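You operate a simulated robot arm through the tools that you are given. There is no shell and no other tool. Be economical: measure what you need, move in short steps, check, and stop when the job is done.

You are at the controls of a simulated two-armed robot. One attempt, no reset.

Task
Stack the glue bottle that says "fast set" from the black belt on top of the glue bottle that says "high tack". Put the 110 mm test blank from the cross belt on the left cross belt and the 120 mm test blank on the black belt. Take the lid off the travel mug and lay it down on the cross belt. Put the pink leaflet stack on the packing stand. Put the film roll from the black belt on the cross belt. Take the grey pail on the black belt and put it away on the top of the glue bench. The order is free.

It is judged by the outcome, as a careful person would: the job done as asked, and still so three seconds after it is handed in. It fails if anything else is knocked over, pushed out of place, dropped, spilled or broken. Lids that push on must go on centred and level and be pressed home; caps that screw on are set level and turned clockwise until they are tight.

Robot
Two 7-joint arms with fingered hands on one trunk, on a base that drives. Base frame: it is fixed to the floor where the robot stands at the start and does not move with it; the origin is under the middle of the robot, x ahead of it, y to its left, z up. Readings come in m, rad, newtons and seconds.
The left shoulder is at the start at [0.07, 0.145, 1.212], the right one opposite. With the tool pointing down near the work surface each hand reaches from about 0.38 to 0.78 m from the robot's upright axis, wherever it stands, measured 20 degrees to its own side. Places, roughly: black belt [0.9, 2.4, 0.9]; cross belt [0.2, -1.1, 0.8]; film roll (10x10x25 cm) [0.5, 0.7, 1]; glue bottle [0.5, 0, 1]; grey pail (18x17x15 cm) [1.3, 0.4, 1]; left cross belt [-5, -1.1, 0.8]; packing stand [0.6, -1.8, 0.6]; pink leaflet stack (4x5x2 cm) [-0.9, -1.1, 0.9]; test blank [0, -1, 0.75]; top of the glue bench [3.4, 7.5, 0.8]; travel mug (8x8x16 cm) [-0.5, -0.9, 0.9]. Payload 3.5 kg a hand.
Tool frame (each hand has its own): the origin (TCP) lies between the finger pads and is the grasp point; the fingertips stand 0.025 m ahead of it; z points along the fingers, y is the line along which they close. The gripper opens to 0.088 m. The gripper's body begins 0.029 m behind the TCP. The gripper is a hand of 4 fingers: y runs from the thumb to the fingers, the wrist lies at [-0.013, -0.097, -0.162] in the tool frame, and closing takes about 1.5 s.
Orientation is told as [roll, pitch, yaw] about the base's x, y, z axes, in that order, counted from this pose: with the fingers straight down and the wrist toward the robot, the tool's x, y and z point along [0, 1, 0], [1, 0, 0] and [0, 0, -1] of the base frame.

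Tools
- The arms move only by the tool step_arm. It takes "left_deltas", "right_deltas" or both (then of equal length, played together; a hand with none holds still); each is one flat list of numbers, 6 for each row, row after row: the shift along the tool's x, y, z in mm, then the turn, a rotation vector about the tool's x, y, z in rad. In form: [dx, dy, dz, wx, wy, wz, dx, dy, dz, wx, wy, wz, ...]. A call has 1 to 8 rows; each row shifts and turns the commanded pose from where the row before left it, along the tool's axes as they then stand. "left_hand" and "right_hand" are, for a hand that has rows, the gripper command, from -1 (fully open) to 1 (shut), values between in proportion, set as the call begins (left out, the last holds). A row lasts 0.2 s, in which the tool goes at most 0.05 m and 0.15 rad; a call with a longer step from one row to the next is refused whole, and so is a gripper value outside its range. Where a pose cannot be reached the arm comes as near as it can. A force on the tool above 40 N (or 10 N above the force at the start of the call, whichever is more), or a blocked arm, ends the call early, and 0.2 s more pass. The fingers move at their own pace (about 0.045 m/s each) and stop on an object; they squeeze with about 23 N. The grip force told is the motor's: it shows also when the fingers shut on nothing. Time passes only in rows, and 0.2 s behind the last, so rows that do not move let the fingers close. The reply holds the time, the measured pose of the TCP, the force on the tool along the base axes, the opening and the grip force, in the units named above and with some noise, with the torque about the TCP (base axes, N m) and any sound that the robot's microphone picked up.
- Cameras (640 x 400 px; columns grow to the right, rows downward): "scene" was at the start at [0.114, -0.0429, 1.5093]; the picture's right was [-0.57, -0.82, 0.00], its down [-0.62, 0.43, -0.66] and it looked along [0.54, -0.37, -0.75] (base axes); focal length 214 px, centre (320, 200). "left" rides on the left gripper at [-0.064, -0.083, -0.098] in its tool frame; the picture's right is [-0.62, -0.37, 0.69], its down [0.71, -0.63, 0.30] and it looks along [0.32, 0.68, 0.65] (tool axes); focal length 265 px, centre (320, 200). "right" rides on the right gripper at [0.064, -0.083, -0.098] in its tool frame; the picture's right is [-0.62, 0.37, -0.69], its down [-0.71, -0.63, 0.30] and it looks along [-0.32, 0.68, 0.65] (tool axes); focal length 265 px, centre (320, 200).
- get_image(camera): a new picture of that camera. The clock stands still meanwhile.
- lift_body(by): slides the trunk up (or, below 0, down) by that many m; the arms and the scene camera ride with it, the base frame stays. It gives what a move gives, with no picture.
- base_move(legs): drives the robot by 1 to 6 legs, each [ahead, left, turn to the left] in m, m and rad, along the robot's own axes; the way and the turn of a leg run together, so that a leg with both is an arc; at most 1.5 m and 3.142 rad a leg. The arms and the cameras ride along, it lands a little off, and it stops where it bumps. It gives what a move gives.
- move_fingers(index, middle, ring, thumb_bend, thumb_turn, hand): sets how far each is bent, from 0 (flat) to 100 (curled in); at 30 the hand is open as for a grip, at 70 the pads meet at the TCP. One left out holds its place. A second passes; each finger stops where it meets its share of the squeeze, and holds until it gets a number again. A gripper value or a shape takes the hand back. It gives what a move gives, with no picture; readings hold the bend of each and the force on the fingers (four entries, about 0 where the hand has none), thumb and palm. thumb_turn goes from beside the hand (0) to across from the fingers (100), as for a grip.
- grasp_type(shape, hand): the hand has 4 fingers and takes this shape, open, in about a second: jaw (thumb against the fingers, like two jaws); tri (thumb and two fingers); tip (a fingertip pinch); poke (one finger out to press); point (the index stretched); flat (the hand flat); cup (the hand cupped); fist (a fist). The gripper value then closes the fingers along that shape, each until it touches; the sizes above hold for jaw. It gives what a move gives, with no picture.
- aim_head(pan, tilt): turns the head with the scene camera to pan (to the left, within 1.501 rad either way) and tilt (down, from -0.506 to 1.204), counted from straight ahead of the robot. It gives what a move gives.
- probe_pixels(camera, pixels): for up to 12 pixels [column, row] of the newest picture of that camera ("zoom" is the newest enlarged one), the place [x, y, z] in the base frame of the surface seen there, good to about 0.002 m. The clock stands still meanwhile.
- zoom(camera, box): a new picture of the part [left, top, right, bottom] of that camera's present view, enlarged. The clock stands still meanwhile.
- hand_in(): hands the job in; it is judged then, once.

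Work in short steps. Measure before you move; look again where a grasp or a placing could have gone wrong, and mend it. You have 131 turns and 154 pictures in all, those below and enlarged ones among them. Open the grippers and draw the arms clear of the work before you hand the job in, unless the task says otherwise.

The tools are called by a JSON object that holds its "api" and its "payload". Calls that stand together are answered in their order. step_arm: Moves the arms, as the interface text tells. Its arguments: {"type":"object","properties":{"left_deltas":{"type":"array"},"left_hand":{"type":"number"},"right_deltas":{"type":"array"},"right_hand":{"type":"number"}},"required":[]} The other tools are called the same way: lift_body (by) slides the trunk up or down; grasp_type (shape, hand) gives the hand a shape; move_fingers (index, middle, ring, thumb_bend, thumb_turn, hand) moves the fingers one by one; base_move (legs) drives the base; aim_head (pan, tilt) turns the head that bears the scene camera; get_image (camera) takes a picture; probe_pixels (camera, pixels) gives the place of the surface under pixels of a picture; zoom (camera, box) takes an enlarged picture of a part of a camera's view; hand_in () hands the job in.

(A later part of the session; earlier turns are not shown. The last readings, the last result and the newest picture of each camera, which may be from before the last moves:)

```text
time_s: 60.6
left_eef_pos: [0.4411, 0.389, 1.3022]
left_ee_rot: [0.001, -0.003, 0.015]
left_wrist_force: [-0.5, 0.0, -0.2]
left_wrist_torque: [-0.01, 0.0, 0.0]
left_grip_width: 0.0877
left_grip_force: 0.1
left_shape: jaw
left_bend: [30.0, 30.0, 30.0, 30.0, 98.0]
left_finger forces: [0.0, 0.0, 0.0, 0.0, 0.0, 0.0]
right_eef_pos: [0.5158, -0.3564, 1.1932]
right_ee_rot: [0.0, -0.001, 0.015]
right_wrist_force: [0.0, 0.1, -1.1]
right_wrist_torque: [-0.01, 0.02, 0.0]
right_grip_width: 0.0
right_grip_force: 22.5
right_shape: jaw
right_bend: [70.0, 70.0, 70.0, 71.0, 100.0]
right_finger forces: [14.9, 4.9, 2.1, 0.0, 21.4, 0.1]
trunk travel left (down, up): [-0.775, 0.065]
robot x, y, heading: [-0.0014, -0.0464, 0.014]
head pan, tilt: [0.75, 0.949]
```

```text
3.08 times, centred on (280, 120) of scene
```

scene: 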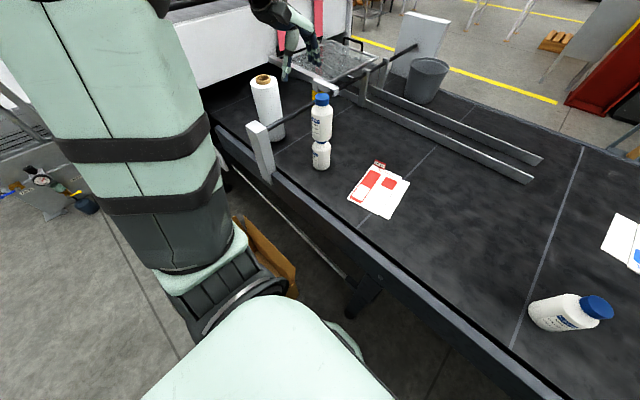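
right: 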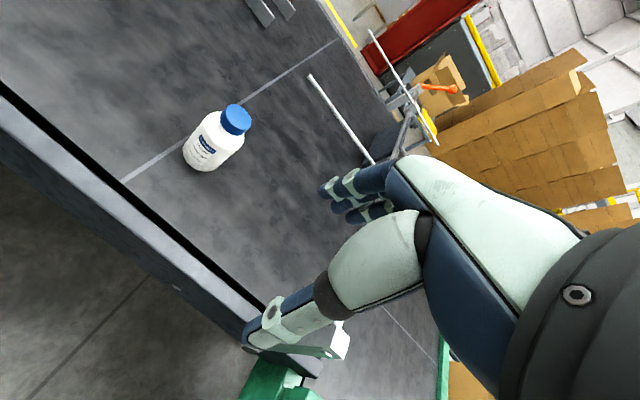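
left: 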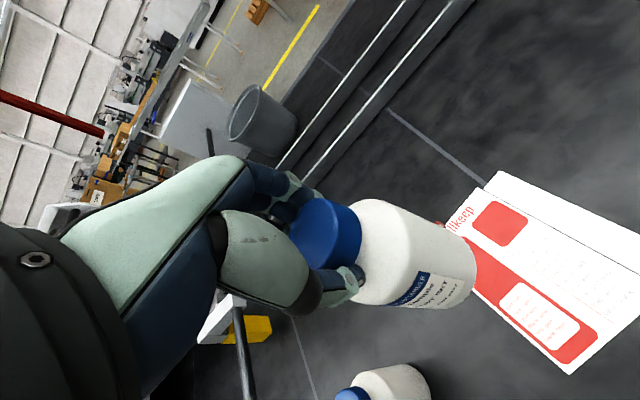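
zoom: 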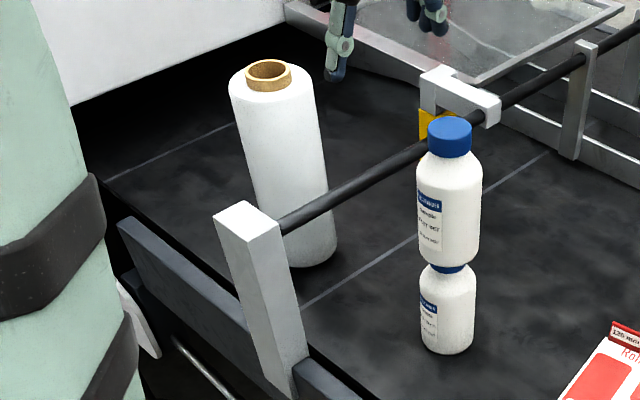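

The core protrudes ~12 mm above the film (top 1.147, Ø≈5.5 cm), centre ≈ (0.522,0.684); I'll grip the core. First bring the left hand in, back off 0.1 m and sidestep left 0.45 m (carton on floor is at x>0.2).

{"api": "step_arm", "payload": {"left_deltas": [-40, 0, 0, 0, 0, 0, -40, 0, 0, 0, 0, 0, -40, 0, 0, 0, 0, 0, -30, 0, 0, 0, 0, 0]}}

{"api": "base_move", "payload": {"legs": [[-0.1, 0, 0], [0, 0.44, 0]]}}

{"api": "aim_head", "payload": {"pan": 0.4, "tilt": 0.75}}

{"api": "get_image", "payload": {"camera": "scene"}}

{"api": "get_image", "payload": {"camera": "left"}}

```text
time_s: 61.6
left_eef_pos: [0.4429, 0.2365, 1.3023]
left_ee_rot: [0.001, -0.001, 0.015]
left_wrist_force: [-0.2, -0.8, 0.3]
left_wrist_torque: [0.02, -0.03, 0.02]
left_grip_width: 0.0877
left_grip_force: 0.1
left_shape: jaw
left_bend: [30.0, 30.0, 30.0, 30.0, 98.0]
left_finger forces: [0.1, 0.0, 0.0, 0.0, 0.0, 0.0]
right_eef_pos: [0.5164, -0.3582, 1.1937]
right_ee_rot: [0.001, 0.001, 0.016]
right_wrist_force: [0.1, 0.1, -0.3]
right_wrist_torque: [0.0, 0.04, 0.01]
right_grip_width: 0.0002
right_grip_force: 23.2
right_shape: jaw
right_bend: [70.0, 70.0, 70.0, 71.0, 100.0]
right_finger forces: [15.0, 5.0, 2.0, 0.0, 21.4, 0.0]
trunk travel left (down, up): [-0.775, 0.065]
robot x, y, heading: [0.0034, -0.0435, 0.017]
head pan, tilt: [0.75, 0.949]
```

```text
time_s: 63.7
left_eef_pos: [0.3407, 0.3294, 1.3041]
left_ee_rot: [0.007, -0.002, 0.011]
left_wrist_force: [0.5, 0.3, -0.6]
left_wrist_torque: [0.02, 0.0, -0.02]
left_grip_width: 0.0875
left_grip_force: 0.0
left_shape: jaw
left_bend: [30.0, 30.0, 30.0, 30.0, 98.0]
left_finger forces: [0.0, 0.0, 0.0, 0.0, 0.1, 0.0]
right_eef_pos: [0.4125, -0.2661, 1.1916]
right_ee_rot: [0.006, -0.002, 0.01]
right_wrist_force: [0.3, -1.8, -0.5]
right_wrist_torque: [0.02, 0.04, 0.02]
right_grip_width: 0.0
right_grip_force: 22.7
right_shape: jaw
right_bend: [70.0, 70.0, 70.0, 71.0, 100.0]
right_finger forces: [15.0, 5.0, 2.0, 0.1, 21.4, 0.1]
trunk travel left (down, up): [-0.775, 0.065]
robot x, y, heading: [-0.106, 0.0526, 0.011]
head pan, tilt: [0.75, 0.949]
stopped in leg 2: the robot was blocked; the commanded pose is now the measured one
```

```text
time_s: 64.5
left_eef_pos: [0.3406, 0.3386, 1.3017]
left_ee_rot: [-0.002, -0.002, 0.014]
left_wrist_force: [0.4, 0.8, -0.3]
left_wrist_torque: [0.02, -0.01, -0.02]
left_grip_width: 0.0877
left_grip_force: 0.1
left_shape: jaw
left_bend: [30.0, 30.0, 30.0, 30.0, 98.0]
left_finger forces: [0.0, 0.0, 0.1, 0.0, 0.0, 0.0]
right_eef_pos: [0.4137, -0.2555, 1.1937]
right_ee_rot: [0.0, 0.002, 0.013]
right_wrist_force: [-0.1, -0.1, 0.4]
right_wrist_torque: [-0.03, 0.04, -0.02]
right_grip_width: 0.0
right_grip_force: 23.3
right_shape: jaw
right_bend: [70.0, 70.0, 70.0, 71.0, 100.0]
right_finger forces: [14.9, 5.0, 2.2, 0.0, 21.4, 0.0]
trunk travel left (down, up): [-0.775, 0.065]
robot x, y, heading: [-0.1049, 0.0544, 0.016]
head pan, tilt: [0.4, 0.75]
```

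```text
99 pictures are left
```

scene: 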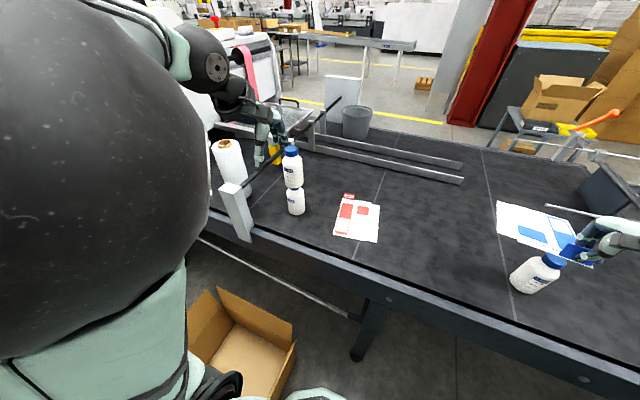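

```text
98 pictures are left
```

left: 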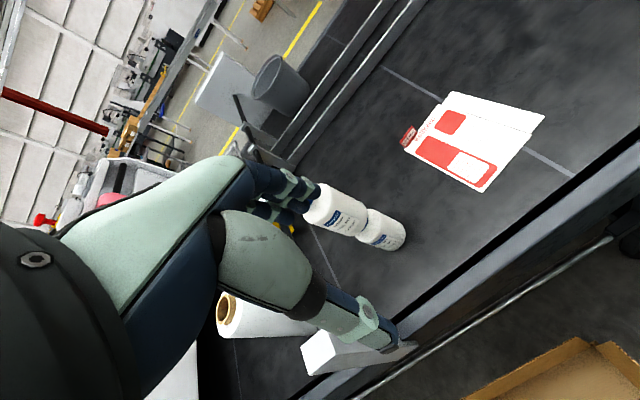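

The carton on the floor blocked me. I measure its extent and get off it.

{"api": "probe_pixels", "payload": {"camera": "scene", "pixels": [[292, 346], [272, 398], [190, 298], [190, 345], [218, 290], [292, 322], [225, 350], [270, 330], [240, 300]]}}

{"api": "base_move", "payload": {"legs": [[0, -0.1, 0]]}}

{"api": "zoom", "payload": {"camera": "scene", "box": [160, 260, 360, 400]}}

```text
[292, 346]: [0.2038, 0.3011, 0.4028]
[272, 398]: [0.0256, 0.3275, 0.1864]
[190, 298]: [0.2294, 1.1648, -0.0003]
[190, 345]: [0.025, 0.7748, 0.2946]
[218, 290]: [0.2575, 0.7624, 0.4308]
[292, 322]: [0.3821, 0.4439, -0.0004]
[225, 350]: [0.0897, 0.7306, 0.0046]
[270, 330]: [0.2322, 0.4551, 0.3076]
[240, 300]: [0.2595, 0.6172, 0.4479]
```

```text
time_s: 65.7
left_eef_pos: [0.3421, 0.241, 1.3018]
left_ee_rot: [-0.003, -0.001, 0.014]
left_wrist_force: [1.0, -0.3, 0.6]
left_wrist_torque: [-0.01, 0.01, -0.01]
left_grip_width: 0.0877
left_grip_force: 0.0
left_shape: jaw
left_bend: [30.0, 30.0, 30.0, 30.0, 98.0]
left_finger forces: [0.1, 0.0, 0.0, 0.1, 0.0, 0.1]
right_eef_pos: [0.4148, -0.3539, 1.1945]
right_ee_rot: [-0.005, -0.001, 0.015]
right_wrist_force: [-0.3, 1.4, 0.1]
right_wrist_torque: [-0.03, 0.02, 0.0]
right_grip_width: 0.0001
right_grip_force: 22.8
right_shape: jaw
right_bend: [70.0, 70.0, 70.0, 71.0, 100.0]
right_finger forces: [14.9, 5.0, 2.1, 0.0, 21.3, 0.0]
trunk travel left (down, up): [-0.775, 0.065]
robot x, y, heading: [-0.0982, -0.0458, 0.013]
head pan, tilt: [0.4, 0.75]
```

```text
2.86 times, centred on (260, 330) of scene
```

zoom: 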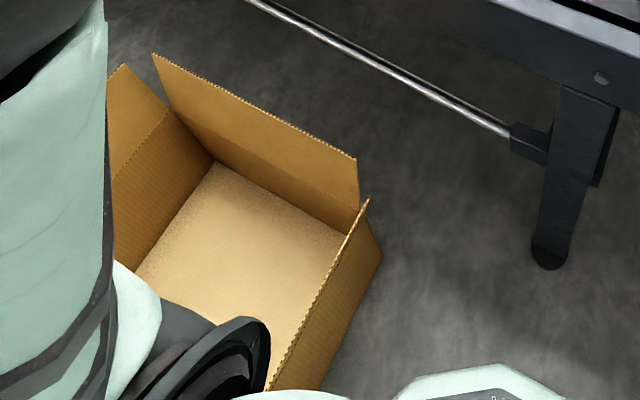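

The carton spans y≈0.31–0.75, so I stay to its right: drive up to (0.09, 0.0) and turn left 0.6 rad so the left arm reaches the roll over the belt.

{"api": "base_move", "payload": {"legs": [[0.19, 0.03, 0], [0, 0, 0.6]]}}

{"api": "aim_head", "payload": {"pan": 0.35, "tilt": 0.65}}

{"api": "get_image", "payload": {"camera": "scene"}}

```text
time_s: 68.8
left_eef_pos: [0.2914, 0.4717, 1.3023]
left_ee_rot: [0.003, -0.001, 0.618]
left_wrist_force: [0.3, -1.2, 1.2]
left_wrist_torque: [-0.02, -0.01, 0.0]
left_grip_width: 0.0879
left_grip_force: 0.1
left_shape: jaw
left_bend: [30.0, 30.0, 30.0, 30.0, 98.0]
left_finger forces: [0.1, 0.1, 0.0, 0.1, 0.0, 0.0]
right_eef_pos: [0.6897, 0.0219, 1.1928]
right_ee_rot: [0.0, 0.0, 0.618]
right_wrist_force: [-0.9, 0.3, -1.1]
right_wrist_torque: [-0.01, 0.02, -0.01]
right_grip_width: 0.0002
right_grip_force: 23.6
right_shape: jaw
right_bend: [70.0, 70.0, 70.0, 71.0, 100.0]
right_finger forces: [14.8, 4.9, 2.0, 0.1, 21.0, 0.0]
trunk travel left (down, up): [-0.775, 0.065]
robot x, y, heading: [0.0889, -0.009, 0.614]
head pan, tilt: [0.4, 0.75]
```

```text
time_s: 69.5
left_eef_pos: [0.2917, 0.4719, 1.3031]
left_ee_rot: [0.0, -0.004, 0.617]
left_wrist_force: [-0.2, -0.1, -0.4]
left_wrist_torque: [0.03, -0.01, -0.03]
left_grip_width: 0.0876
left_grip_force: 0.1
left_shape: jaw
left_bend: [30.0, 30.0, 30.0, 30.0, 98.0]
left_finger forces: [0.1, 0.1, 0.0, 0.0, 0.1, 0.1]
right_eef_pos: [0.6901, 0.0235, 1.1935]
right_ee_rot: [-0.002, 0.0, 0.616]
right_wrist_force: [-0.7, 0.2, 0.2]
right_wrist_torque: [-0.02, 0.03, -0.01]
right_grip_width: 0.0001
right_grip_force: 23.2
right_shape: jaw
right_bend: [70.0, 70.0, 70.0, 71.0, 100.0]
right_finger forces: [14.8, 4.9, 2.0, 0.0, 21.0, 0.0]
trunk travel left (down, up): [-0.775, 0.065]
robot x, y, heading: [0.0833, -0.0128, 0.618]
head pan, tilt: [0.351, 0.649]
```

```text
96 pictures are left
```

scene: 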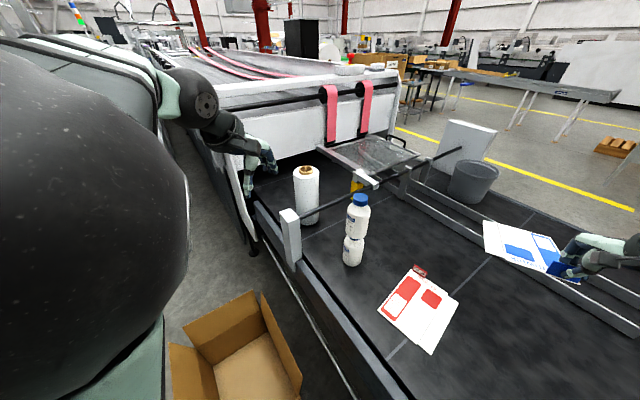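

{"api": "zoom", "payload": {"camera": "scene", "box": [280, 150, 340, 195]}}

{"api": "probe_pixels", "payload": {"camera": "scene", "pixels": [[305, 166], [297, 169], [313, 169], [305, 173], [305, 169], [296, 175], [316, 173], [300, 190], [314, 190]]}}

```text
8.89 times, centred on (310, 172) of scene
```

zoom: 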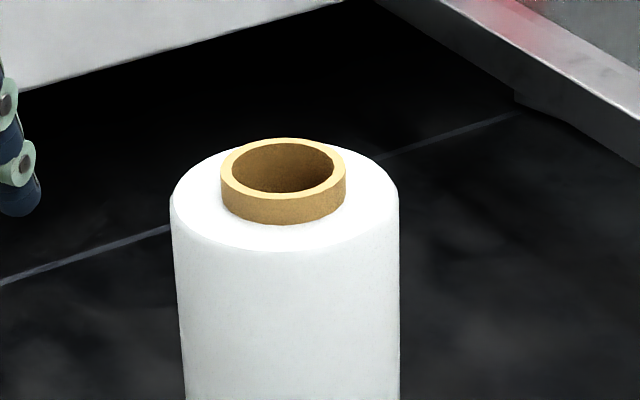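

```text
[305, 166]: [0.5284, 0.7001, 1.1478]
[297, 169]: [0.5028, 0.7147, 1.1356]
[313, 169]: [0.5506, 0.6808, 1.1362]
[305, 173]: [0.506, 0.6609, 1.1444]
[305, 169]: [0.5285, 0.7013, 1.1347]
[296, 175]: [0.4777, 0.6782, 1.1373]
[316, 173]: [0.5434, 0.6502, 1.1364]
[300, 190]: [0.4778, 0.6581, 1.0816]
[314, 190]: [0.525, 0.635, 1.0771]
```

{"api": "probe_pixels", "payload": {"camera": "zoom", "pixels": [[284, 141], [226, 172], [340, 172], [284, 195], [284, 215], [225, 195], [342, 195], [284, 240], [180, 200], [390, 195], [284, 130], [284, 204]]}}

```text
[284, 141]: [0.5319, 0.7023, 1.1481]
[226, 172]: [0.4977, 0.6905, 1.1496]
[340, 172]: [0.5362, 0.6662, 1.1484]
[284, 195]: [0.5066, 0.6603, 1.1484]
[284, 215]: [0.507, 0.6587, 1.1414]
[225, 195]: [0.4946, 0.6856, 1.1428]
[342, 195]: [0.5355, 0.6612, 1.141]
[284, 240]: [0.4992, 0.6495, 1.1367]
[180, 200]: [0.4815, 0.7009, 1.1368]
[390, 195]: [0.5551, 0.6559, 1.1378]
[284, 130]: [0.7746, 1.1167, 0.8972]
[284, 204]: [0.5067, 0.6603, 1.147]
```

Core centre (0.518,0.680), z 1.137–1.1485. Move above it at z 1.3, then down to 1.2 and check.

{"api": "step_arm", "payload": {"left_deltas": [5.5, 43.6, 0, 0, 0, 0, 5.5, 43.6, 0, 0, 0, 0, 5.5, 43.6, 0, 0, 0, 0, 5.5, 43.6, 0, 0, 0, 0, 5.5, 43.6, 0, 0, 0, 0, 5.5, 43.6, 0, 0, 0, 0, 6, 43.4, 0, 0, 0, 0]}}

{"api": "step_arm", "payload": {"left_deltas": [0, 0, 40, 0, 0, 0, 0, 0, 40, 0, 0, 0, 0, 0, 20, 0, 0, 0, 0, 0, 0, 0, 0, 0]}}

{"api": "get_image", "payload": {"camera": "scene"}}

{"api": "get_image", "payload": {"camera": "left"}}

```text
time_s: 71.1
left_eef_pos: [0.4712, 0.6371, 1.3003]
left_ee_rot: [0.0, -0.003, 0.618]
left_wrist_force: [-0.2, 0.9, 1.0]
left_wrist_torque: [0.02, -0.01, 0.0]
left_grip_width: 0.0879
left_grip_force: 0.0
left_shape: jaw
left_bend: [30.0, 30.0, 30.0, 30.0, 98.0]
left_finger forces: [0.1, 0.0, 0.1, 0.0, 0.1, 0.1]
left hand out of reach, approached as far as the arm can: row 6, 7
right_eef_pos: [0.6889, 0.021, 1.1932]
right_ee_rot: [0.0, -0.002, 0.617]
right_wrist_force: [0.1, -0.5, -0.4]
right_wrist_torque: [-0.04, 0.03, -0.02]
right_grip_width: 0.0002
right_grip_force: 23.1
right_shape: jaw
right_bend: [70.0, 70.0, 70.0, 71.0, 100.0]
right_finger forces: [15.0, 4.9, 2.0, 0.1, 21.1, 0.0]
trunk travel left (down, up): [-0.775, 0.065]
robot x, y, heading: [0.0904, -0.0124, 0.621]
head pan, tilt: [0.351, 0.649]
```

```text
time_s: 72.1
left_eef_pos: [0.4723, 0.6402, 1.2001]
left_ee_rot: [0.0, -0.005, 0.618]
left_wrist_force: [0.8, -0.1, -0.6]
left_wrist_torque: [-0.01, 0.02, 0.01]
left_grip_width: 0.0876
left_grip_force: 0.1
left_shape: jaw
left_bend: [30.0, 30.0, 30.0, 30.0, 98.0]
left_finger forces: [0.1, 0.1, 0.0, 0.0, 0.0, 0.0]
right_eef_pos: [0.69, 0.0235, 1.1925]
right_ee_rot: [0.001, -0.001, 0.618]
right_wrist_force: [-0.5, 0.8, 0.1]
right_wrist_torque: [-0.04, 0.04, -0.01]
right_grip_width: 0.0
right_grip_force: 23.0
right_shape: jaw
right_bend: [70.0, 70.0, 70.0, 71.0, 100.0]
right_finger forces: [14.9, 4.9, 2.0, 0.1, 21.0, 0.0]
trunk travel left (down, up): [-0.775, 0.065]
robot x, y, heading: [0.0914, -0.0121, 0.622]
head pan, tilt: [0.351, 0.649]
```

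```text
94 pictures are left
```

scene: 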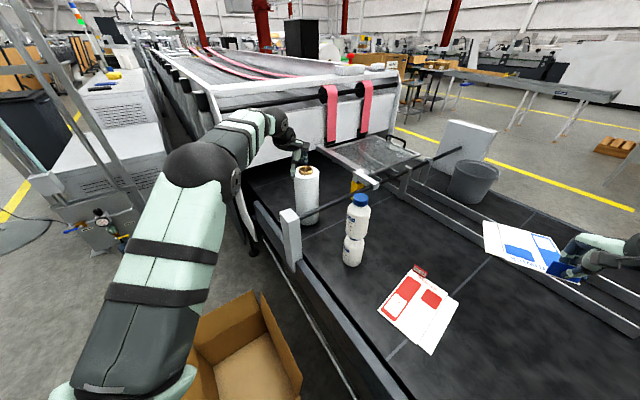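

```text
93 pictures are left
```

left: 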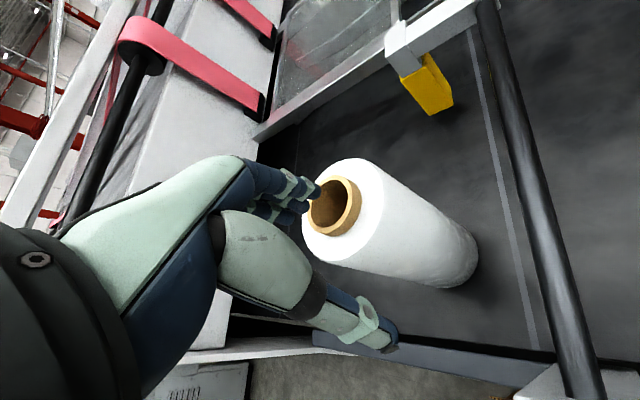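

The core is ~6 cm out of reach. Facing nearly straight ahead puts the left shoulder nearer the roll, so I raise the hand, turn back right and shift close to the belt.

{"api": "step_arm", "payload": {"left_deltas": [0, 0, -45, 0, 0, 0, 0, 0, -45, 0, 0, 0, 0, -45, -10, 0, 0, 0, 0, -45, 0, 0, 0, 0, 0, -45, 0, 0, 0, 0, 0, -45, 0, 0, 0, 0]}}

{"api": "base_move", "payload": {"legs": [[0, 0, -0.57], [0.03, 0.035, 0]]}}

```text
time_s: 73.5
left_eef_pos: [0.3227, 0.5305, 1.3006]
left_ee_rot: [0.003, -0.006, 0.618]
left_wrist_force: [0.5, 0.3, -0.1]
left_wrist_torque: [0.0, 0.0, -0.02]
left_grip_width: 0.0878
left_grip_force: 0.0
left_shape: jaw
left_bend: [30.0, 30.0, 30.0, 30.0, 98.0]
left_finger forces: [0.0, 0.1, 0.0, 0.0, 0.0, 0.1]
right_eef_pos: [0.6886, 0.0212, 1.194]
right_ee_rot: [0.004, -0.002, 0.616]
right_wrist_force: [-0.1, -1.1, 0.0]
right_wrist_torque: [0.01, 0.01, 0.01]
right_grip_width: 0.0
right_grip_force: 23.1
right_shape: jaw
right_bend: [70.0, 70.0, 70.0, 71.0, 100.0]
right_finger forces: [14.9, 4.9, 2.0, 0.0, 21.1, 0.0]
trunk travel left (down, up): [-0.775, 0.065]
robot x, y, heading: [0.0898, -0.013, 0.614]
head pan, tilt: [0.351, 0.649]
```

```text
time_s: 76.0
left_eef_pos: [0.6043, 0.339, 1.3016]
left_ee_rot: [0.005, -0.006, 0.029]
left_wrist_force: [0.3, -0.2, -0.3]
left_wrist_torque: [0.02, 0.01, 0.02]
left_grip_width: 0.0876
left_grip_force: 0.0
left_shape: jaw
left_bend: [30.0, 30.0, 30.0, 30.0, 98.0]
left_finger forces: [0.0, 0.0, 0.0, 0.0, 0.0, 0.1]
right_eef_pos: [0.6268, -0.2869, 1.1936]
right_ee_rot: [0.006, 0.0, 0.031]
right_wrist_force: [0.2, -0.3, 0.1]
right_wrist_torque: [0.02, 0.02, -0.01]
right_grip_width: 0.0
right_grip_force: 23.7
right_shape: jaw
right_bend: [70.0, 70.0, 70.0, 71.0, 100.0]
right_finger forces: [14.8, 5.2, 1.5, 0.0, 20.8, 0.0]
trunk travel left (down, up): [-0.775, 0.065]
robot x, y, heading: [0.1064, 0.0268, 0.033]
head pan, tilt: [0.351, 0.649]
```

{"api": "step_arm", "payload": {"left_deltas": [0, 0, 0, 0, 0, -0.14, 0, 0, 0, 0, 0, -0.14, 0, 0, 0, 0, 0, -0.14, 0, 0, 0, 0, 0, -0.14, 0, 0, 0, 0, 0, -0.14, 0, 0, 0, 0, 0, -0.14]}}

{"api": "step_arm", "payload": {"left_deltas": [34, 27.5, 0, 0, 0, 0, 34, 27.5, 0, 0, 0, 0, 34, 27.5, 0, 0, 0, 0, 34, 27.5, 0, 0, 0, 0, 34, 27.5, 0, 0, 0, 0, 34, 27.5, 10, 0, 0, 0, 34, 27.5, 15, 0, 0, 0, 34, 27.5, 20, 0, 0, 0]}}

{"api": "get_image", "payload": {"camera": "left"}}

```text
time_s: 77.4
left_eef_pos: [0.6089, 0.3442, 1.2994]
left_ee_rot: [0.0, -0.001, 0.874]
left_wrist_force: [-0.9, -0.1, 0.1]
left_wrist_torque: [0.04, -0.03, -0.03]
left_grip_width: 0.0877
left_grip_force: 0.0
left_shape: jaw
left_bend: [30.0, 30.0, 30.0, 30.0, 98.0]
left_finger forces: [0.1, 0.1, 0.0, 0.0, 0.0, 0.0]
right_eef_pos: [0.6296, -0.2837, 1.1918]
right_ee_rot: [0.001, 0.0, 0.029]
right_wrist_force: [0.4, 0.1, -0.4]
right_wrist_torque: [-0.03, 0.04, 0.0]
right_grip_width: 0.0
right_grip_force: 22.6
right_shape: jaw
right_bend: [70.0, 70.0, 70.0, 71.0, 100.0]
right_finger forces: [14.8, 5.3, 1.5, 0.0, 20.8, 0.0]
trunk travel left (down, up): [-0.775, 0.065]
robot x, y, heading: [0.1066, 0.0195, 0.034]
head pan, tilt: [0.351, 0.649]
```

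```text
time_s: 79.2
left_eef_pos: [0.5425, 0.6915, 1.2524]
left_ee_rot: [-0.004, 0.0, 0.87]
left_wrist_force: [-0.6, 0.3, 0.4]
left_wrist_torque: [-0.03, -0.02, 0.02]
left_grip_width: 0.0877
left_grip_force: 0.0
left_shape: jaw
left_bend: [30.0, 30.0, 30.0, 30.0, 98.0]
left_finger forces: [0.0, 0.0, 0.1, 0.1, 0.0, 0.1]
right_eef_pos: [0.6292, -0.2808, 1.1942]
right_ee_rot: [-0.002, -0.001, 0.03]
right_wrist_force: [-0.5, 0.8, -1.4]
right_wrist_torque: [-0.03, 0.04, 0.01]
right_grip_width: 0.0
right_grip_force: 23.3
right_shape: jaw
right_bend: [70.0, 70.0, 70.0, 71.0, 100.0]
right_finger forces: [14.8, 5.2, 1.5, 0.0, 20.8, 0.1]
trunk travel left (down, up): [-0.775, 0.065]
robot x, y, heading: [0.106, 0.0226, 0.032]
head pan, tilt: [0.351, 0.649]
```

```text
92 pictures are left
```

left: 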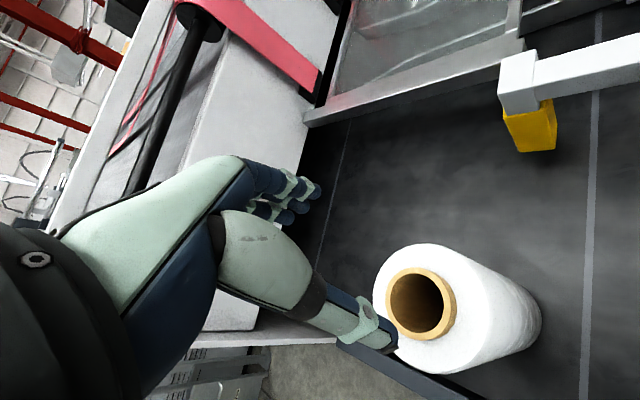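

Now within reach. I probe the core ring from the wrist camera.

{"api": "probe_pixels", "payload": {"camera": "left", "pixels": [[393, 280], [452, 300], [405, 330], [430, 272], [385, 300], [440, 330], [418, 269], [420, 336], [456, 318]]}}

```text
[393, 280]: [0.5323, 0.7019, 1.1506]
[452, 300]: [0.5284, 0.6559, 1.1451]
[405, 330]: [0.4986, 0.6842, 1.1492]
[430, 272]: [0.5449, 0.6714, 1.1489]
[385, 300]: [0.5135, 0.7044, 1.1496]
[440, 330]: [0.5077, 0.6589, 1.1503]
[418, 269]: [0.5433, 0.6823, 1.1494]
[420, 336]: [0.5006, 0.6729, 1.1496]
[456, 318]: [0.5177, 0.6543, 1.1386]
```

Core centre (0.520,0.679), top 1.1495. Align and descend to TCP z≈1.167, then close.

{"api": "step_arm", "payload": {"left_deltas": [5, -12, 0, 0, 0, 0, 4, -12, 20, 0, 0, 0, 0, 0, 25, 0, 0, 0, 0, 0, 25, 0, 0, 0, 0, 0, 15, 0, 0, 0]}}

{"api": "get_image", "payload": {"camera": "left"}}

```text
time_s: 80.4
left_eef_pos: [0.5196, 0.6751, 1.1702]
left_ee_rot: [-0.002, -0.003, 0.87]
left_wrist_force: [-1.1, 0.1, 0.1]
left_wrist_torque: [-0.04, 0.03, 0.01]
left_grip_width: 0.0876
left_grip_force: 0.1
left_shape: jaw
left_bend: [30.0, 30.0, 30.0, 30.0, 98.0]
left_finger forces: [0.1, 0.0, 0.0, 0.1, 0.0, 0.0]
right_eef_pos: [0.6294, -0.2848, 1.1941]
right_ee_rot: [0.001, 0.0, 0.03]
right_wrist_force: [-0.4, 0.4, 0.5]
right_wrist_torque: [0.01, 0.02, 0.01]
right_grip_width: 0.0002
right_grip_force: 23.1
right_shape: jaw
right_bend: [70.0, 70.0, 70.0, 71.0, 100.0]
right_finger forces: [14.8, 5.4, 1.5, 0.0, 20.9, 0.0]
trunk travel left (down, up): [-0.775, 0.065]
robot x, y, heading: [0.104, 0.0248, 0.034]
head pan, tilt: [0.351, 0.649]
```

```text
91 pictures are left
```

left: 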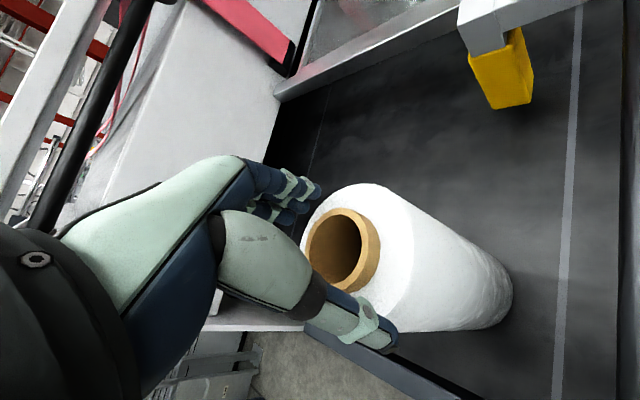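

{"api": "step_arm", "payload": {"left_deltas": [2, 1, 3, 0, 0, 0, 0, 0, 0, 0, 0, 0]}}

{"api": "step_arm", "payload": {"left_deltas": [0, 0, 0, 0, 0, 0, 0, 0, 0, 0, 0, 0, 0, 0, 0, 0, 0, 0, 0, 0, 0, 0, 0, 0, 0, 0, 0, 0, 0, 0, 0, 0, 0, 0, 0, 0, 0, 0, 0, 0, 0, 0], "left_hand": 1}}

{"api": "zoom", "payload": {"camera": "left", "box": [220, 140, 500, 360]}}

```text
time_s: 81.0
left_eef_pos: [0.5182, 0.6758, 1.1668]
left_ee_rot: [-0.003, -0.003, 0.87]
left_wrist_force: [0.4, 0.6, -1.0]
left_wrist_torque: [0.0, -0.01, -0.02]
left_grip_width: 0.0877
left_grip_force: 0.0
left_shape: jaw
left_bend: [30.0, 30.0, 30.0, 30.0, 98.0]
left_finger forces: [0.0, 0.0, 0.1, 0.1, 0.0, 0.0]
right_eef_pos: [0.6275, -0.2834, 1.1935]
right_ee_rot: [0.001, 0.001, 0.029]
right_wrist_force: [0.4, 0.1, -0.4]
right_wrist_torque: [0.02, 0.02, 0.01]
right_grip_width: 0.0
right_grip_force: 22.6
right_shape: jaw
right_bend: [70.0, 70.0, 70.0, 71.0, 100.0]
right_finger forces: [14.8, 5.3, 1.5, 0.0, 21.0, 0.1]
trunk travel left (down, up): [-0.775, 0.065]
robot x, y, heading: [0.1077, 0.0212, 0.031]
head pan, tilt: [0.351, 0.649]
```

```text
time_s: 82.6
left_eef_pos: [0.5191, 0.6766, 1.1669]
left_ee_rot: [-0.002, -0.003, 0.871]
left_wrist_force: [1.3, 1.0, -0.1]
left_wrist_torque: [0.03, -0.03, 0.0]
left_grip_width: 0.0437
left_grip_force: 23.1
left_shape: jaw
left_bend: [74.0, 43.0, 48.0, 71.0, 100.0]
left_finger forces: [12.2, 7.4, 1.8, 0.1, 20.5, 0.0]
right_eef_pos: [0.6291, -0.2842, 1.1924]
right_ee_rot: [0.001, 0.0, 0.029]
right_wrist_force: [0.1, -0.4, 0.3]
right_wrist_torque: [0.03, 0.05, -0.03]
right_grip_width: 0.0
right_grip_force: 23.4
right_shape: jaw
right_bend: [70.0, 70.0, 70.0, 71.0, 100.0]
right_finger forces: [14.9, 5.2, 1.5, 0.0, 20.9, 0.0]
trunk travel left (down, up): [-0.775, 0.065]
robot x, y, heading: [0.1102, 0.0227, 0.04]
head pan, tilt: [0.351, 0.649]
```

```text
1.82 times, centred on (360, 250) of left
```

zoom: 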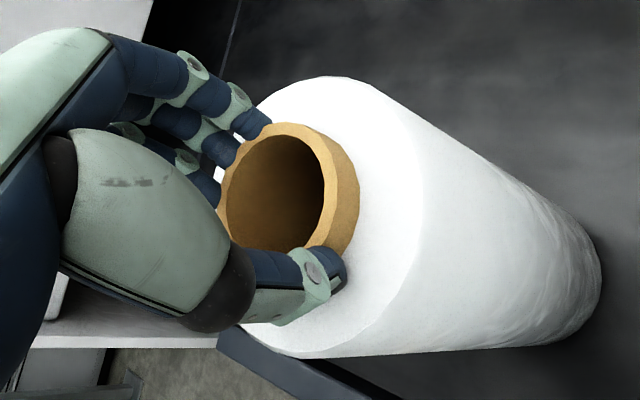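

Gripped on the core. Lift 20 mm slowly and check.

{"api": "step_arm", "payload": {"left_deltas": [0, 0, -5, 0, 0, 0, 0, 0, -5, 0, 0, 0, 0, 0, -5, 0, 0, 0, 0, 0, -5, 0, 0, 0, 0, 0, 0, 0, 0, 0]}}

{"api": "zoom", "payload": {"camera": "scene", "box": [250, 130, 400, 250]}}

```text
time_s: 83.8
left_eef_pos: [0.5186, 0.6784, 1.1845]
left_ee_rot: [-0.001, 0.001, 0.87]
left_wrist_force: [0.3, 0.4, -11.1]
left_wrist_torque: [0.0, 0.03, -0.01]
left_grip_width: 0.0438
left_grip_force: 23.0
left_shape: jaw
left_bend: [74.0, 44.0, 48.0, 71.0, 100.0]
left_finger forces: [12.4, 7.3, 1.2, 0.0, 20.3, 0.0]
right_eef_pos: [0.6302, -0.2814, 1.1929]
right_ee_rot: [-0.001, 0.002, 0.029]
right_wrist_force: [-0.7, -0.1, -0.8]
right_wrist_torque: [0.0, 0.04, -0.03]
right_grip_width: 0.0
right_grip_force: 22.4
right_shape: jaw
right_bend: [70.0, 70.0, 70.0, 71.0, 100.0]
right_finger forces: [14.8, 5.2, 1.4, 0.0, 20.9, 0.0]
trunk travel left (down, up): [-0.775, 0.065]
robot x, y, heading: [0.1076, 0.0235, 0.035]
head pan, tilt: [0.351, 0.649]
```

```text
3.33 times, centred on (325, 190) of scene
```

zoom: 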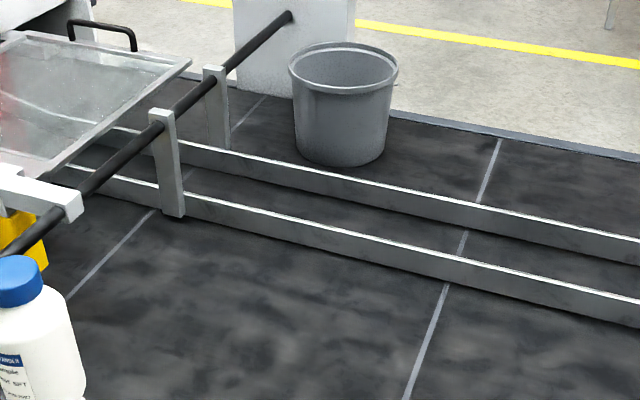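

Held, 1.1 kg. Lift 80 mm more, then carry it straight toward -x off the belt (staying left of the rod).

{"api": "step_arm", "payload": {"left_deltas": [0, 0, -20, 0, 0, 0, 0, 0, -20, 0, 0, 0, 0, 0, -20, 0, 0, 0, 0, 0, -20, 0, 0, 0]}}

{"api": "step_arm", "payload": {"left_deltas": [24, -20.5, 0, 0, 0, 0, 24, -20.5, 0, 0, 0, 0, 24, -20.5, 0, 0, 0, 0, 24, -20.5, 0, 0, 0, 0, 24, -20.5, 0, 0, 0, 0, 24, -20.5, 0, 0, 0, 0, 24, -20.5, 0, 0, 0, 0, 24, -20.5, 0, 0, 0, 0]}}

{"api": "aim_head", "payload": {"pan": 0.9, "tilt": 0.6}}

{"api": "get_image", "payload": {"camera": "scene"}}

```text
time_s: 84.8
left_eef_pos: [0.5187, 0.677, 1.2655]
left_ee_rot: [-0.001, -0.002, 0.869]
left_wrist_force: [0.1, 0.4, -10.4]
left_wrist_torque: [-0.03, -0.01, 0.01]
left_grip_width: 0.0435
left_grip_force: 23.2
left_shape: jaw
left_bend: [74.0, 44.0, 48.0, 71.0, 100.0]
left_finger forces: [12.2, 7.3, 1.1, 0.0, 20.4, 0.0]
right_eef_pos: [0.6289, -0.2816, 1.194]
right_ee_rot: [0.0, 0.003, 0.03]
right_wrist_force: [-0.2, 0.5, -0.9]
right_wrist_torque: [0.01, 0.03, 0.05]
right_grip_width: 0.0
right_grip_force: 23.2
right_shape: jaw
right_bend: [70.0, 70.0, 70.0, 71.0, 100.0]
right_finger forces: [14.8, 5.3, 1.4, 0.0, 20.9, 0.1]
trunk travel left (down, up): [-0.775, 0.065]
robot x, y, heading: [0.1081, 0.0226, 0.034]
head pan, tilt: [0.351, 0.649]
```

```text
time_s: 86.6
left_eef_pos: [0.2629, 0.678, 1.2654]
left_ee_rot: [-0.003, -0.003, 0.872]
left_wrist_force: [-1.6, 1.3, -10.8]
left_wrist_torque: [0.07, 0.13, 0.01]
left_grip_width: 0.0432
left_grip_force: 22.3
left_shape: jaw
left_bend: [74.0, 44.0, 49.0, 71.0, 100.0]
left_finger forces: [12.4, 7.2, 3.1, 0.1, 20.5, 0.0]
right_eef_pos: [0.6277, -0.2823, 1.1944]
right_ee_rot: [-0.003, 0.0, 0.029]
right_wrist_force: [0.4, 0.2, -1.1]
right_wrist_torque: [0.01, 0.02, -0.01]
right_grip_width: 0.0
right_grip_force: 23.3
right_shape: jaw
right_bend: [70.0, 70.0, 70.0, 71.0, 100.0]
right_finger forces: [14.8, 5.3, 1.4, 0.1, 20.9, 0.1]
trunk travel left (down, up): [-0.775, 0.065]
robot x, y, heading: [0.1084, 0.0241, 0.03]
head pan, tilt: [0.351, 0.649]
```

```text
time_s: 87.6
left_eef_pos: [0.2672, 0.6775, 1.2646]
left_ee_rot: [-0.002, -0.002, 0.869]
left_wrist_force: [0.5, 0.7, -10.9]
left_wrist_torque: [-0.05, -0.07, 0.03]
left_grip_width: 0.0435
left_grip_force: 23.1
left_shape: jaw
left_bend: [74.0, 44.0, 49.0, 71.0, 100.0]
left_finger forces: [13.0, 7.2, 0.2, 0.1, 19.9, 0.0]
right_eef_pos: [0.6288, -0.2818, 1.193]
right_ee_rot: [0.0, 0.002, 0.029]
right_wrist_force: [0.2, 0.6, -1.2]
right_wrist_torque: [-0.02, 0.01, -0.03]
right_grip_width: 0.0001
right_grip_force: 22.7
right_shape: jaw
right_bend: [70.0, 70.0, 70.0, 71.0, 100.0]
right_finger forces: [14.9, 5.2, 1.4, 0.1, 20.9, 0.1]
trunk travel left (down, up): [-0.775, 0.065]
robot x, y, heading: [0.1107, 0.0199, 0.033]
head pan, tilt: [0.901, 0.6]
```

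```text
88 pictures are left
```

scene: 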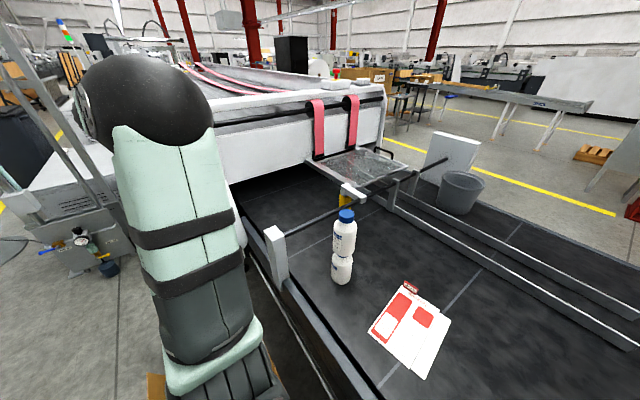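

Weight still reads 10.9 N. I back up 0.33 m and bring the roll round to the front-left of the robot.

{"api": "base_move", "payload": {"legs": [[-0.33, 0, 0]]}}

{"api": "step_arm", "payload": {"left_deltas": [-42, -8.8, 0, 0, 0, 0, -42, -8.8, 0, 0, 0, 0, -42, -8.8, 0, 0, 0, 0, -42, -8.8, 0, 0, 0, 0, -42, -8.8, 0, 0, 0, 0, -42, -8.8, 0, 0, 0, 0, -42, -8.8, 0, 0, 0, 0, -42, -8.8, 0, 0, 0, 0]}}

{"api": "step_arm", "payload": {"left_deltas": [-42, -8.8, 0, 0, 0, 0, -42, -8.8, 0, 0, 0, 0, -42, -8.8, 0, 0, 0, 0, -40, -8.8, 0, 0, 0, 0]}}

{"api": "base_move", "payload": {"legs": [[0, 0, -1.57]]}}

{"api": "aim_head", "payload": {"pan": 0.2, "tilt": 0.7}}

{"api": "get_image", "payload": {"camera": "scene"}}

```text
time_s: 89.8
left_eef_pos: [-0.0609, 0.6636, 1.2657]
left_ee_rot: [0.0, -0.002, 0.866]
left_wrist_force: [-0.2, -0.5, -0.3]
left_wrist_torque: [0.0, 0.0, 0.0]
left_grip_width: 0.0265
left_grip_force: 22.5
left_shape: jaw
left_bend: [76.0, 52.0, 49.0, 85.0, 100.0]
left_finger forces: [0.0, 0.1, 0.1, 0.0, 0.0, 0.1]
right_eef_pos: [0.2988, -0.2957, 1.1925]
right_ee_rot: [0.0, 0.0, 0.027]
right_wrist_force: [-0.1, 0.0, -0.4]
right_wrist_torque: [-0.04, 0.04, -0.03]
right_grip_width: 0.0
right_grip_force: 22.4
right_shape: jaw
right_bend: [70.0, 70.0, 70.0, 71.0, 100.0]
right_finger forces: [14.9, 5.4, 1.3, 0.0, 20.9, 0.0]
trunk travel left (down, up): [-0.775, 0.065]
robot x, y, heading: [-0.2224, 0.0092, 0.032]
head pan, tilt: [0.901, 0.6]
```

```text
time_s: 91.6
left_eef_pos: [0.1614, 0.4186, 1.2588]
left_ee_rot: [-0.007, 0.008, 0.871]
left_wrist_force: [-0.4, 1.4, 0.3]
left_wrist_torque: [0.04, 0.01, -0.02]
left_grip_width: 0.0264
left_grip_force: 22.6
left_shape: jaw
left_bend: [76.0, 52.0, 49.0, 85.0, 100.0]
left_finger forces: [0.0, 0.1, 0.0, 0.1, 0.0, 0.0]
left hand out of reach, approached as far as the arm can: row 7, 8
right_eef_pos: [0.2985, -0.2968, 1.1925]
right_ee_rot: [0.002, 0.002, 0.025]
right_wrist_force: [0.6, -0.8, -0.1]
right_wrist_torque: [-0.03, 0.05, -0.02]
right_grip_width: 0.0
right_grip_force: 23.0
right_shape: jaw
right_bend: [70.0, 70.0, 70.0, 71.0, 100.0]
right_finger forces: [14.9, 5.3, 1.3, 0.0, 20.9, 0.0]
trunk travel left (down, up): [-0.775, 0.065]
robot x, y, heading: [-0.2263, 0.0079, 0.031]
head pan, tilt: [0.901, 0.6]
```

```text
time_s: 92.6
left_eef_pos: [0.2758, 0.2936, 1.2593]
left_ee_rot: [-0.011, 0.006, 0.875]
left_wrist_force: [0.4, -0.2, 0.2]
left_wrist_torque: [0.0, 0.02, 0.03]
left_grip_width: 0.0262
left_grip_force: 23.3
left_shape: jaw
left_bend: [76.0, 52.0, 49.0, 85.0, 100.0]
left_finger forces: [0.1, 0.0, 0.1, 0.0, 0.0, 0.1]
left hand out of reach, approached as far as the arm can: row 1, 2
right_eef_pos: [0.2984, -0.2966, 1.1927]
right_ee_rot: [0.001, 0.002, 0.026]
right_wrist_force: [0.0, -0.5, -0.4]
right_wrist_torque: [0.05, 0.02, -0.02]
right_grip_width: 0.0001
right_grip_force: 23.2
right_shape: jaw
right_bend: [70.0, 70.0, 70.0, 71.0, 100.0]
right_finger forces: [14.9, 5.3, 1.4, 0.0, 20.9, 0.1]
trunk travel left (down, up): [-0.775, 0.065]
robot x, y, heading: [-0.2232, 0.0118, 0.03]
head pan, tilt: [0.901, 0.6]
```

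```text
time_s: 96.8
left_eef_pos: [0.0598, -0.4867, 1.2587]
left_ee_rot: [-0.011, 0.008, -0.701]
left_wrist_force: [-0.4, 0.0, -0.1]
left_wrist_torque: [0.0, 0.0, -0.02]
left_grip_width: 0.0265
left_grip_force: 23.0
left_shape: jaw
left_bend: [76.0, 52.0, 49.0, 85.0, 100.0]
left_finger forces: [0.1, 0.1, 0.0, 0.0, 0.0, 0.0]
right_eef_pos: [-0.5299, -0.5101, 1.1937]
right_ee_rot: [0.002, 0.0, -1.547]
right_wrist_force: [-0.5, -0.4, -1.0]
right_wrist_torque: [0.07, -0.01, -0.03]
right_grip_width: 0.0002
right_grip_force: 22.8
right_shape: jaw
right_bend: [70.0, 70.0, 70.0, 71.0, 100.0]
right_finger forces: [14.5, 5.0, 1.2, 0.0, 20.0, 0.0]
trunk travel left (down, up): [-0.775, 0.065]
robot x, y, heading: [-0.2207, 0.0057, -1.539]
head pan, tilt: [0.901, 0.6]
```

```text
time_s: 97.9
left_eef_pos: [0.0605, -0.4868, 1.2588]
left_ee_rot: [-0.014, 0.01, -0.701]
left_wrist_force: [-0.3, 0.3, 0.1]
left_wrist_torque: [-0.05, 0.0, 0.01]
left_grip_width: 0.0262
left_grip_force: 23.1
left_shape: jaw
left_bend: [76.0, 52.0, 49.0, 85.0, 100.0]
left_finger forces: [0.0, 0.1, 0.1, 0.1, 0.1, 0.1]
right_eef_pos: [-0.5304, -0.5111, 1.1931]
right_ee_rot: [0.002, 0.001, -1.545]
right_wrist_force: [0.7, 0.3, -0.2]
right_wrist_torque: [0.03, 0.0, 0.02]
right_grip_width: 0.0001
right_grip_force: 23.2
right_shape: jaw
right_bend: [70.0, 70.0, 70.0, 71.0, 100.0]
right_finger forces: [14.5, 5.0, 1.3, 0.0, 19.9, 0.0]
trunk travel left (down, up): [-0.775, 0.065]
robot x, y, heading: [-0.2229, 0.0125, -1.542]
head pan, tilt: [0.201, 0.7]
```

```text
87 pictures are left
```

scene: 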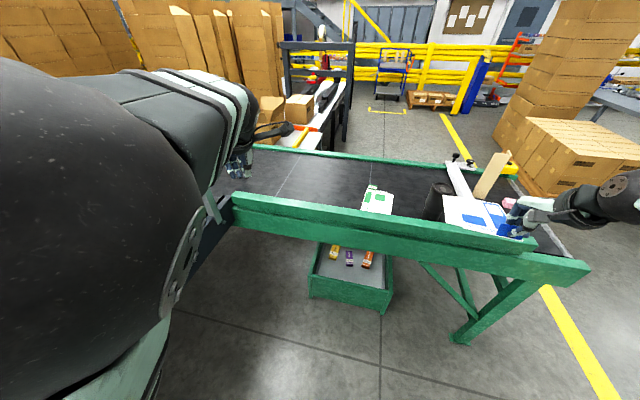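

The roll slipped from the grip while backing. I turn back to find it.

{"api": "base_move", "payload": {"legs": [[0, 0, 1.2]]}}

{"api": "aim_head", "payload": {"pan": 0.9, "tilt": 0.9}}

{"api": "get_image", "payload": {"camera": "scene"}}

{"api": "get_image", "payload": {"camera": "left"}}

```text
time_s: 101.2
left_eef_pos: [0.3429, 0.0903, 1.2598]
left_ee_rot: [-0.012, 0.008, 0.493]
left_wrist_force: [0.5, 0.5, -0.1]
left_wrist_torque: [0.01, 0.0, 0.04]
left_grip_width: 0.0265
left_grip_force: 22.9
left_shape: jaw
left_bend: [76.0, 52.0, 49.0, 85.0, 100.0]
left_finger forces: [0.1, 0.1, 0.0, 0.0, 0.1, 0.0]
right_eef_pos: [0.1477, -0.4654, 1.1931]
right_ee_rot: [0.002, 0.0, -0.351]
right_wrist_force: [0.1, 0.3, -0.2]
right_wrist_torque: [-0.01, 0.02, -0.02]
right_grip_width: 0.0
right_grip_force: 22.3
right_shape: jaw
right_bend: [70.0, 70.0, 70.0, 72.0, 100.0]
right_finger forces: [14.3, 4.9, 1.1, 0.0, 19.5, 0.0]
trunk travel left (down, up): [-0.775, 0.065]
robot x, y, heading: [-0.2248, 0.0104, -0.346]
head pan, tilt: [0.201, 0.7]
```

```text
time_s: 102.3
left_eef_pos: [0.3447, 0.0896, 1.2596]
left_ee_rot: [-0.013, 0.01, 0.494]
left_wrist_force: [-0.5, 0.6, 0.1]
left_wrist_torque: [0.01, 0.04, 0.01]
left_grip_width: 0.0263
left_grip_force: 23.5
left_shape: jaw
left_bend: [76.0, 52.0, 49.0, 85.0, 100.0]
left_finger forces: [0.1, 0.1, 0.0, 0.1, 0.0, 0.0]
right_eef_pos: [0.1489, -0.466, 1.1946]
right_ee_rot: [0.001, 0.0, -0.35]
right_wrist_force: [-0.1, -0.2, -0.6]
right_wrist_torque: [0.01, 0.03, -0.02]
right_grip_width: 0.0002
right_grip_force: 23.0
right_shape: jaw
right_bend: [70.0, 70.0, 70.0, 72.0, 100.0]
right_finger forces: [14.1, 4.8, 1.1, 0.1, 19.5, 0.0]
trunk travel left (down, up): [-0.775, 0.065]
robot x, y, heading: [-0.2269, 0.0123, -0.347]
head pan, tilt: [0.901, 0.901]
```

```text
86 pictures are left
```

scene: 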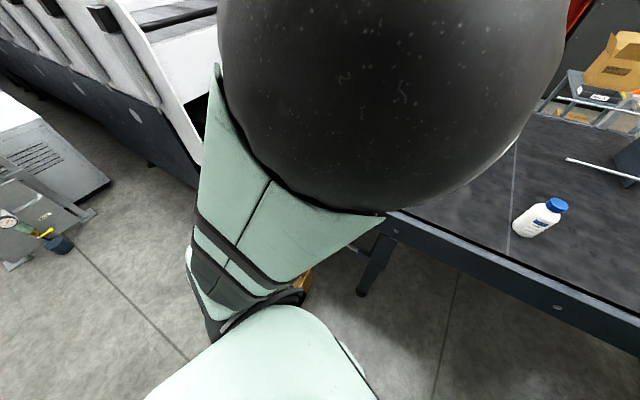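

```text
85 pictures are left
```

left: 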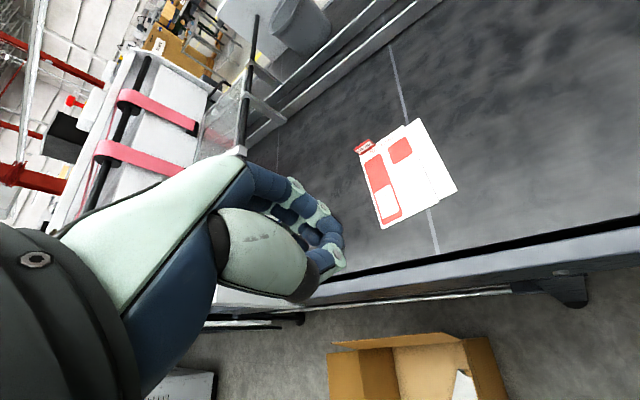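

The roll seems to have landed in the carton (white thing at (465,385)). I turn to face the carton and look down.

{"api": "base_move", "payload": {"legs": [[-0.15, 0, 0], [0, 0, 1.2]]}}

{"api": "aim_head", "payload": {"pan": -0.1, "tilt": 0.8}}

{"api": "get_image", "payload": {"camera": "scene"}}

```text
time_s: 106.7
left_eef_pos: [-0.2356, 0.6201, 1.2596]
left_ee_rot: [-0.014, 0.01, 1.699]
left_wrist_force: [-0.2, 0.8, 0.4]
left_wrist_torque: [-0.02, -0.01, -0.03]
left_grip_width: 0.0263
left_grip_force: 23.2
left_shape: jaw
left_bend: [76.0, 52.0, 49.0, 85.0, 100.0]
left_finger forces: [0.0, 0.0, 0.0, 0.0, 0.1, 0.0]
right_eef_pos: [0.2134, 0.2377, 1.1933]
right_ee_rot: [0.001, 0.002, 0.855]
right_wrist_force: [-0.4, 0.0, 0.5]
right_wrist_torque: [-0.06, 0.03, -0.01]
right_grip_width: 0.0001
right_grip_force: 22.9
right_shape: jaw
right_bend: [70.0, 70.0, 70.0, 72.0, 100.0]
right_finger forces: [13.8, 4.8, 0.8, 0.0, 19.0, 0.1]
trunk travel left (down, up): [-0.775, 0.065]
robot x, y, heading: [-0.3636, 0.06, 0.855]
head pan, tilt: [0.901, 0.901]
```

```text
time_s: 108.0
left_eef_pos: [-0.2355, 0.6188, 1.2587]
left_ee_rot: [-0.014, 0.012, 1.7]
left_wrist_force: [-0.1, -0.7, -0.8]
left_wrist_torque: [0.0, -0.01, -0.01]
left_grip_width: 0.0263
left_grip_force: 23.2
left_shape: jaw
left_bend: [76.0, 52.0, 49.0, 85.0, 100.0]
left_finger forces: [0.1, 0.0, 0.1, 0.0, 0.0, 0.1]
right_eef_pos: [0.2127, 0.237, 1.1938]
right_ee_rot: [0.002, 0.002, 0.855]
right_wrist_force: [-0.7, -0.3, 0.1]
right_wrist_torque: [-0.01, 0.0, 0.04]
right_grip_width: 0.0
right_grip_force: 23.2
right_shape: jaw
right_bend: [70.0, 70.0, 70.0, 72.0, 100.0]
right_finger forces: [13.9, 4.7, 0.9, 0.1, 19.0, 0.0]
trunk travel left (down, up): [-0.775, 0.065]
robot x, y, heading: [-0.3646, 0.0576, 0.859]
head pan, tilt: [-0.099, 0.799]
```

```text
84 pictures are left
```

scene: 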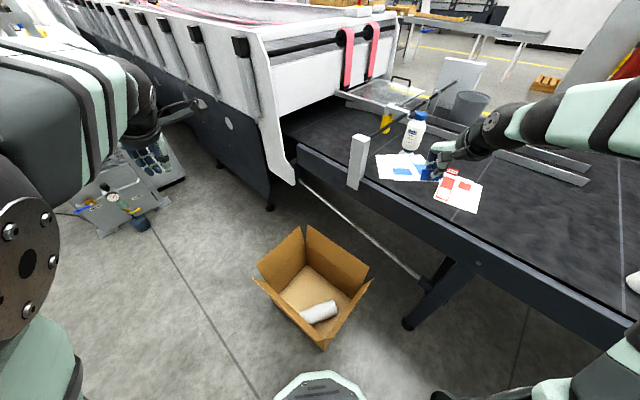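

The roll lies in the carton. I zoom in and measure it.

{"api": "zoom", "payload": {"camera": "scene", "box": [240, 220, 380, 350]}}

{"api": "probe_pixels", "payload": {"camera": "zoom", "pixels": [[320, 350], [400, 350], [375, 345], [395, 385], [400, 325], [330, 375], [285, 55], [85, 210], [300, 30], [590, 210], [390, 580], [320, 250]]}}

```text
3.08 times, centred on (310, 285) of scene
```

zoom: 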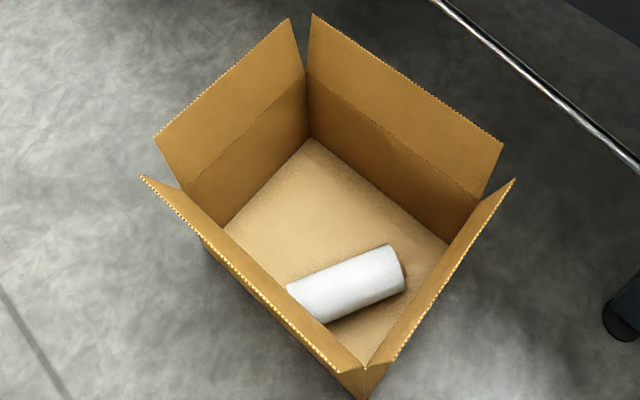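

```text
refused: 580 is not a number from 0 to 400
```

{"api": "probe_pixels", "payload": {"camera": "zoom", "pixels": [[345, 285], [390, 265], [400, 285], [300, 295], [345, 305], [320, 210], [300, 25], [150, 185], [505, 185], [365, 365], [165, 140], [440, 250]]}}

{"api": "zoom", "payload": {"camera": "scene", "box": [295, 290, 345, 335]}}

```text
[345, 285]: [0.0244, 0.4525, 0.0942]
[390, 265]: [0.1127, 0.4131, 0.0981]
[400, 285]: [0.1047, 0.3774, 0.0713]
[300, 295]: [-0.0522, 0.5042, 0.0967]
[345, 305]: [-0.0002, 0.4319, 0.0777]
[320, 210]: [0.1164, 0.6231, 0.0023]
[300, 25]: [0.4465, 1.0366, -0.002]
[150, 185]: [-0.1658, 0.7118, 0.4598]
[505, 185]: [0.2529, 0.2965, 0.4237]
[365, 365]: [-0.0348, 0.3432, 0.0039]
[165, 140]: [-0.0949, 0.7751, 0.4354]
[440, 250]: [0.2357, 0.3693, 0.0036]
```

```text
8.89 times, centred on (320, 312) of scene
```

zoom: 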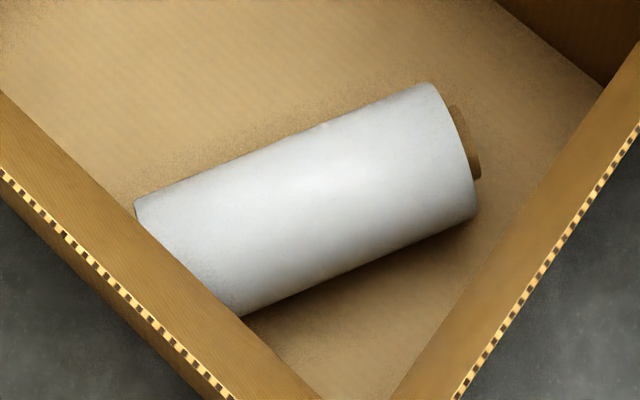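

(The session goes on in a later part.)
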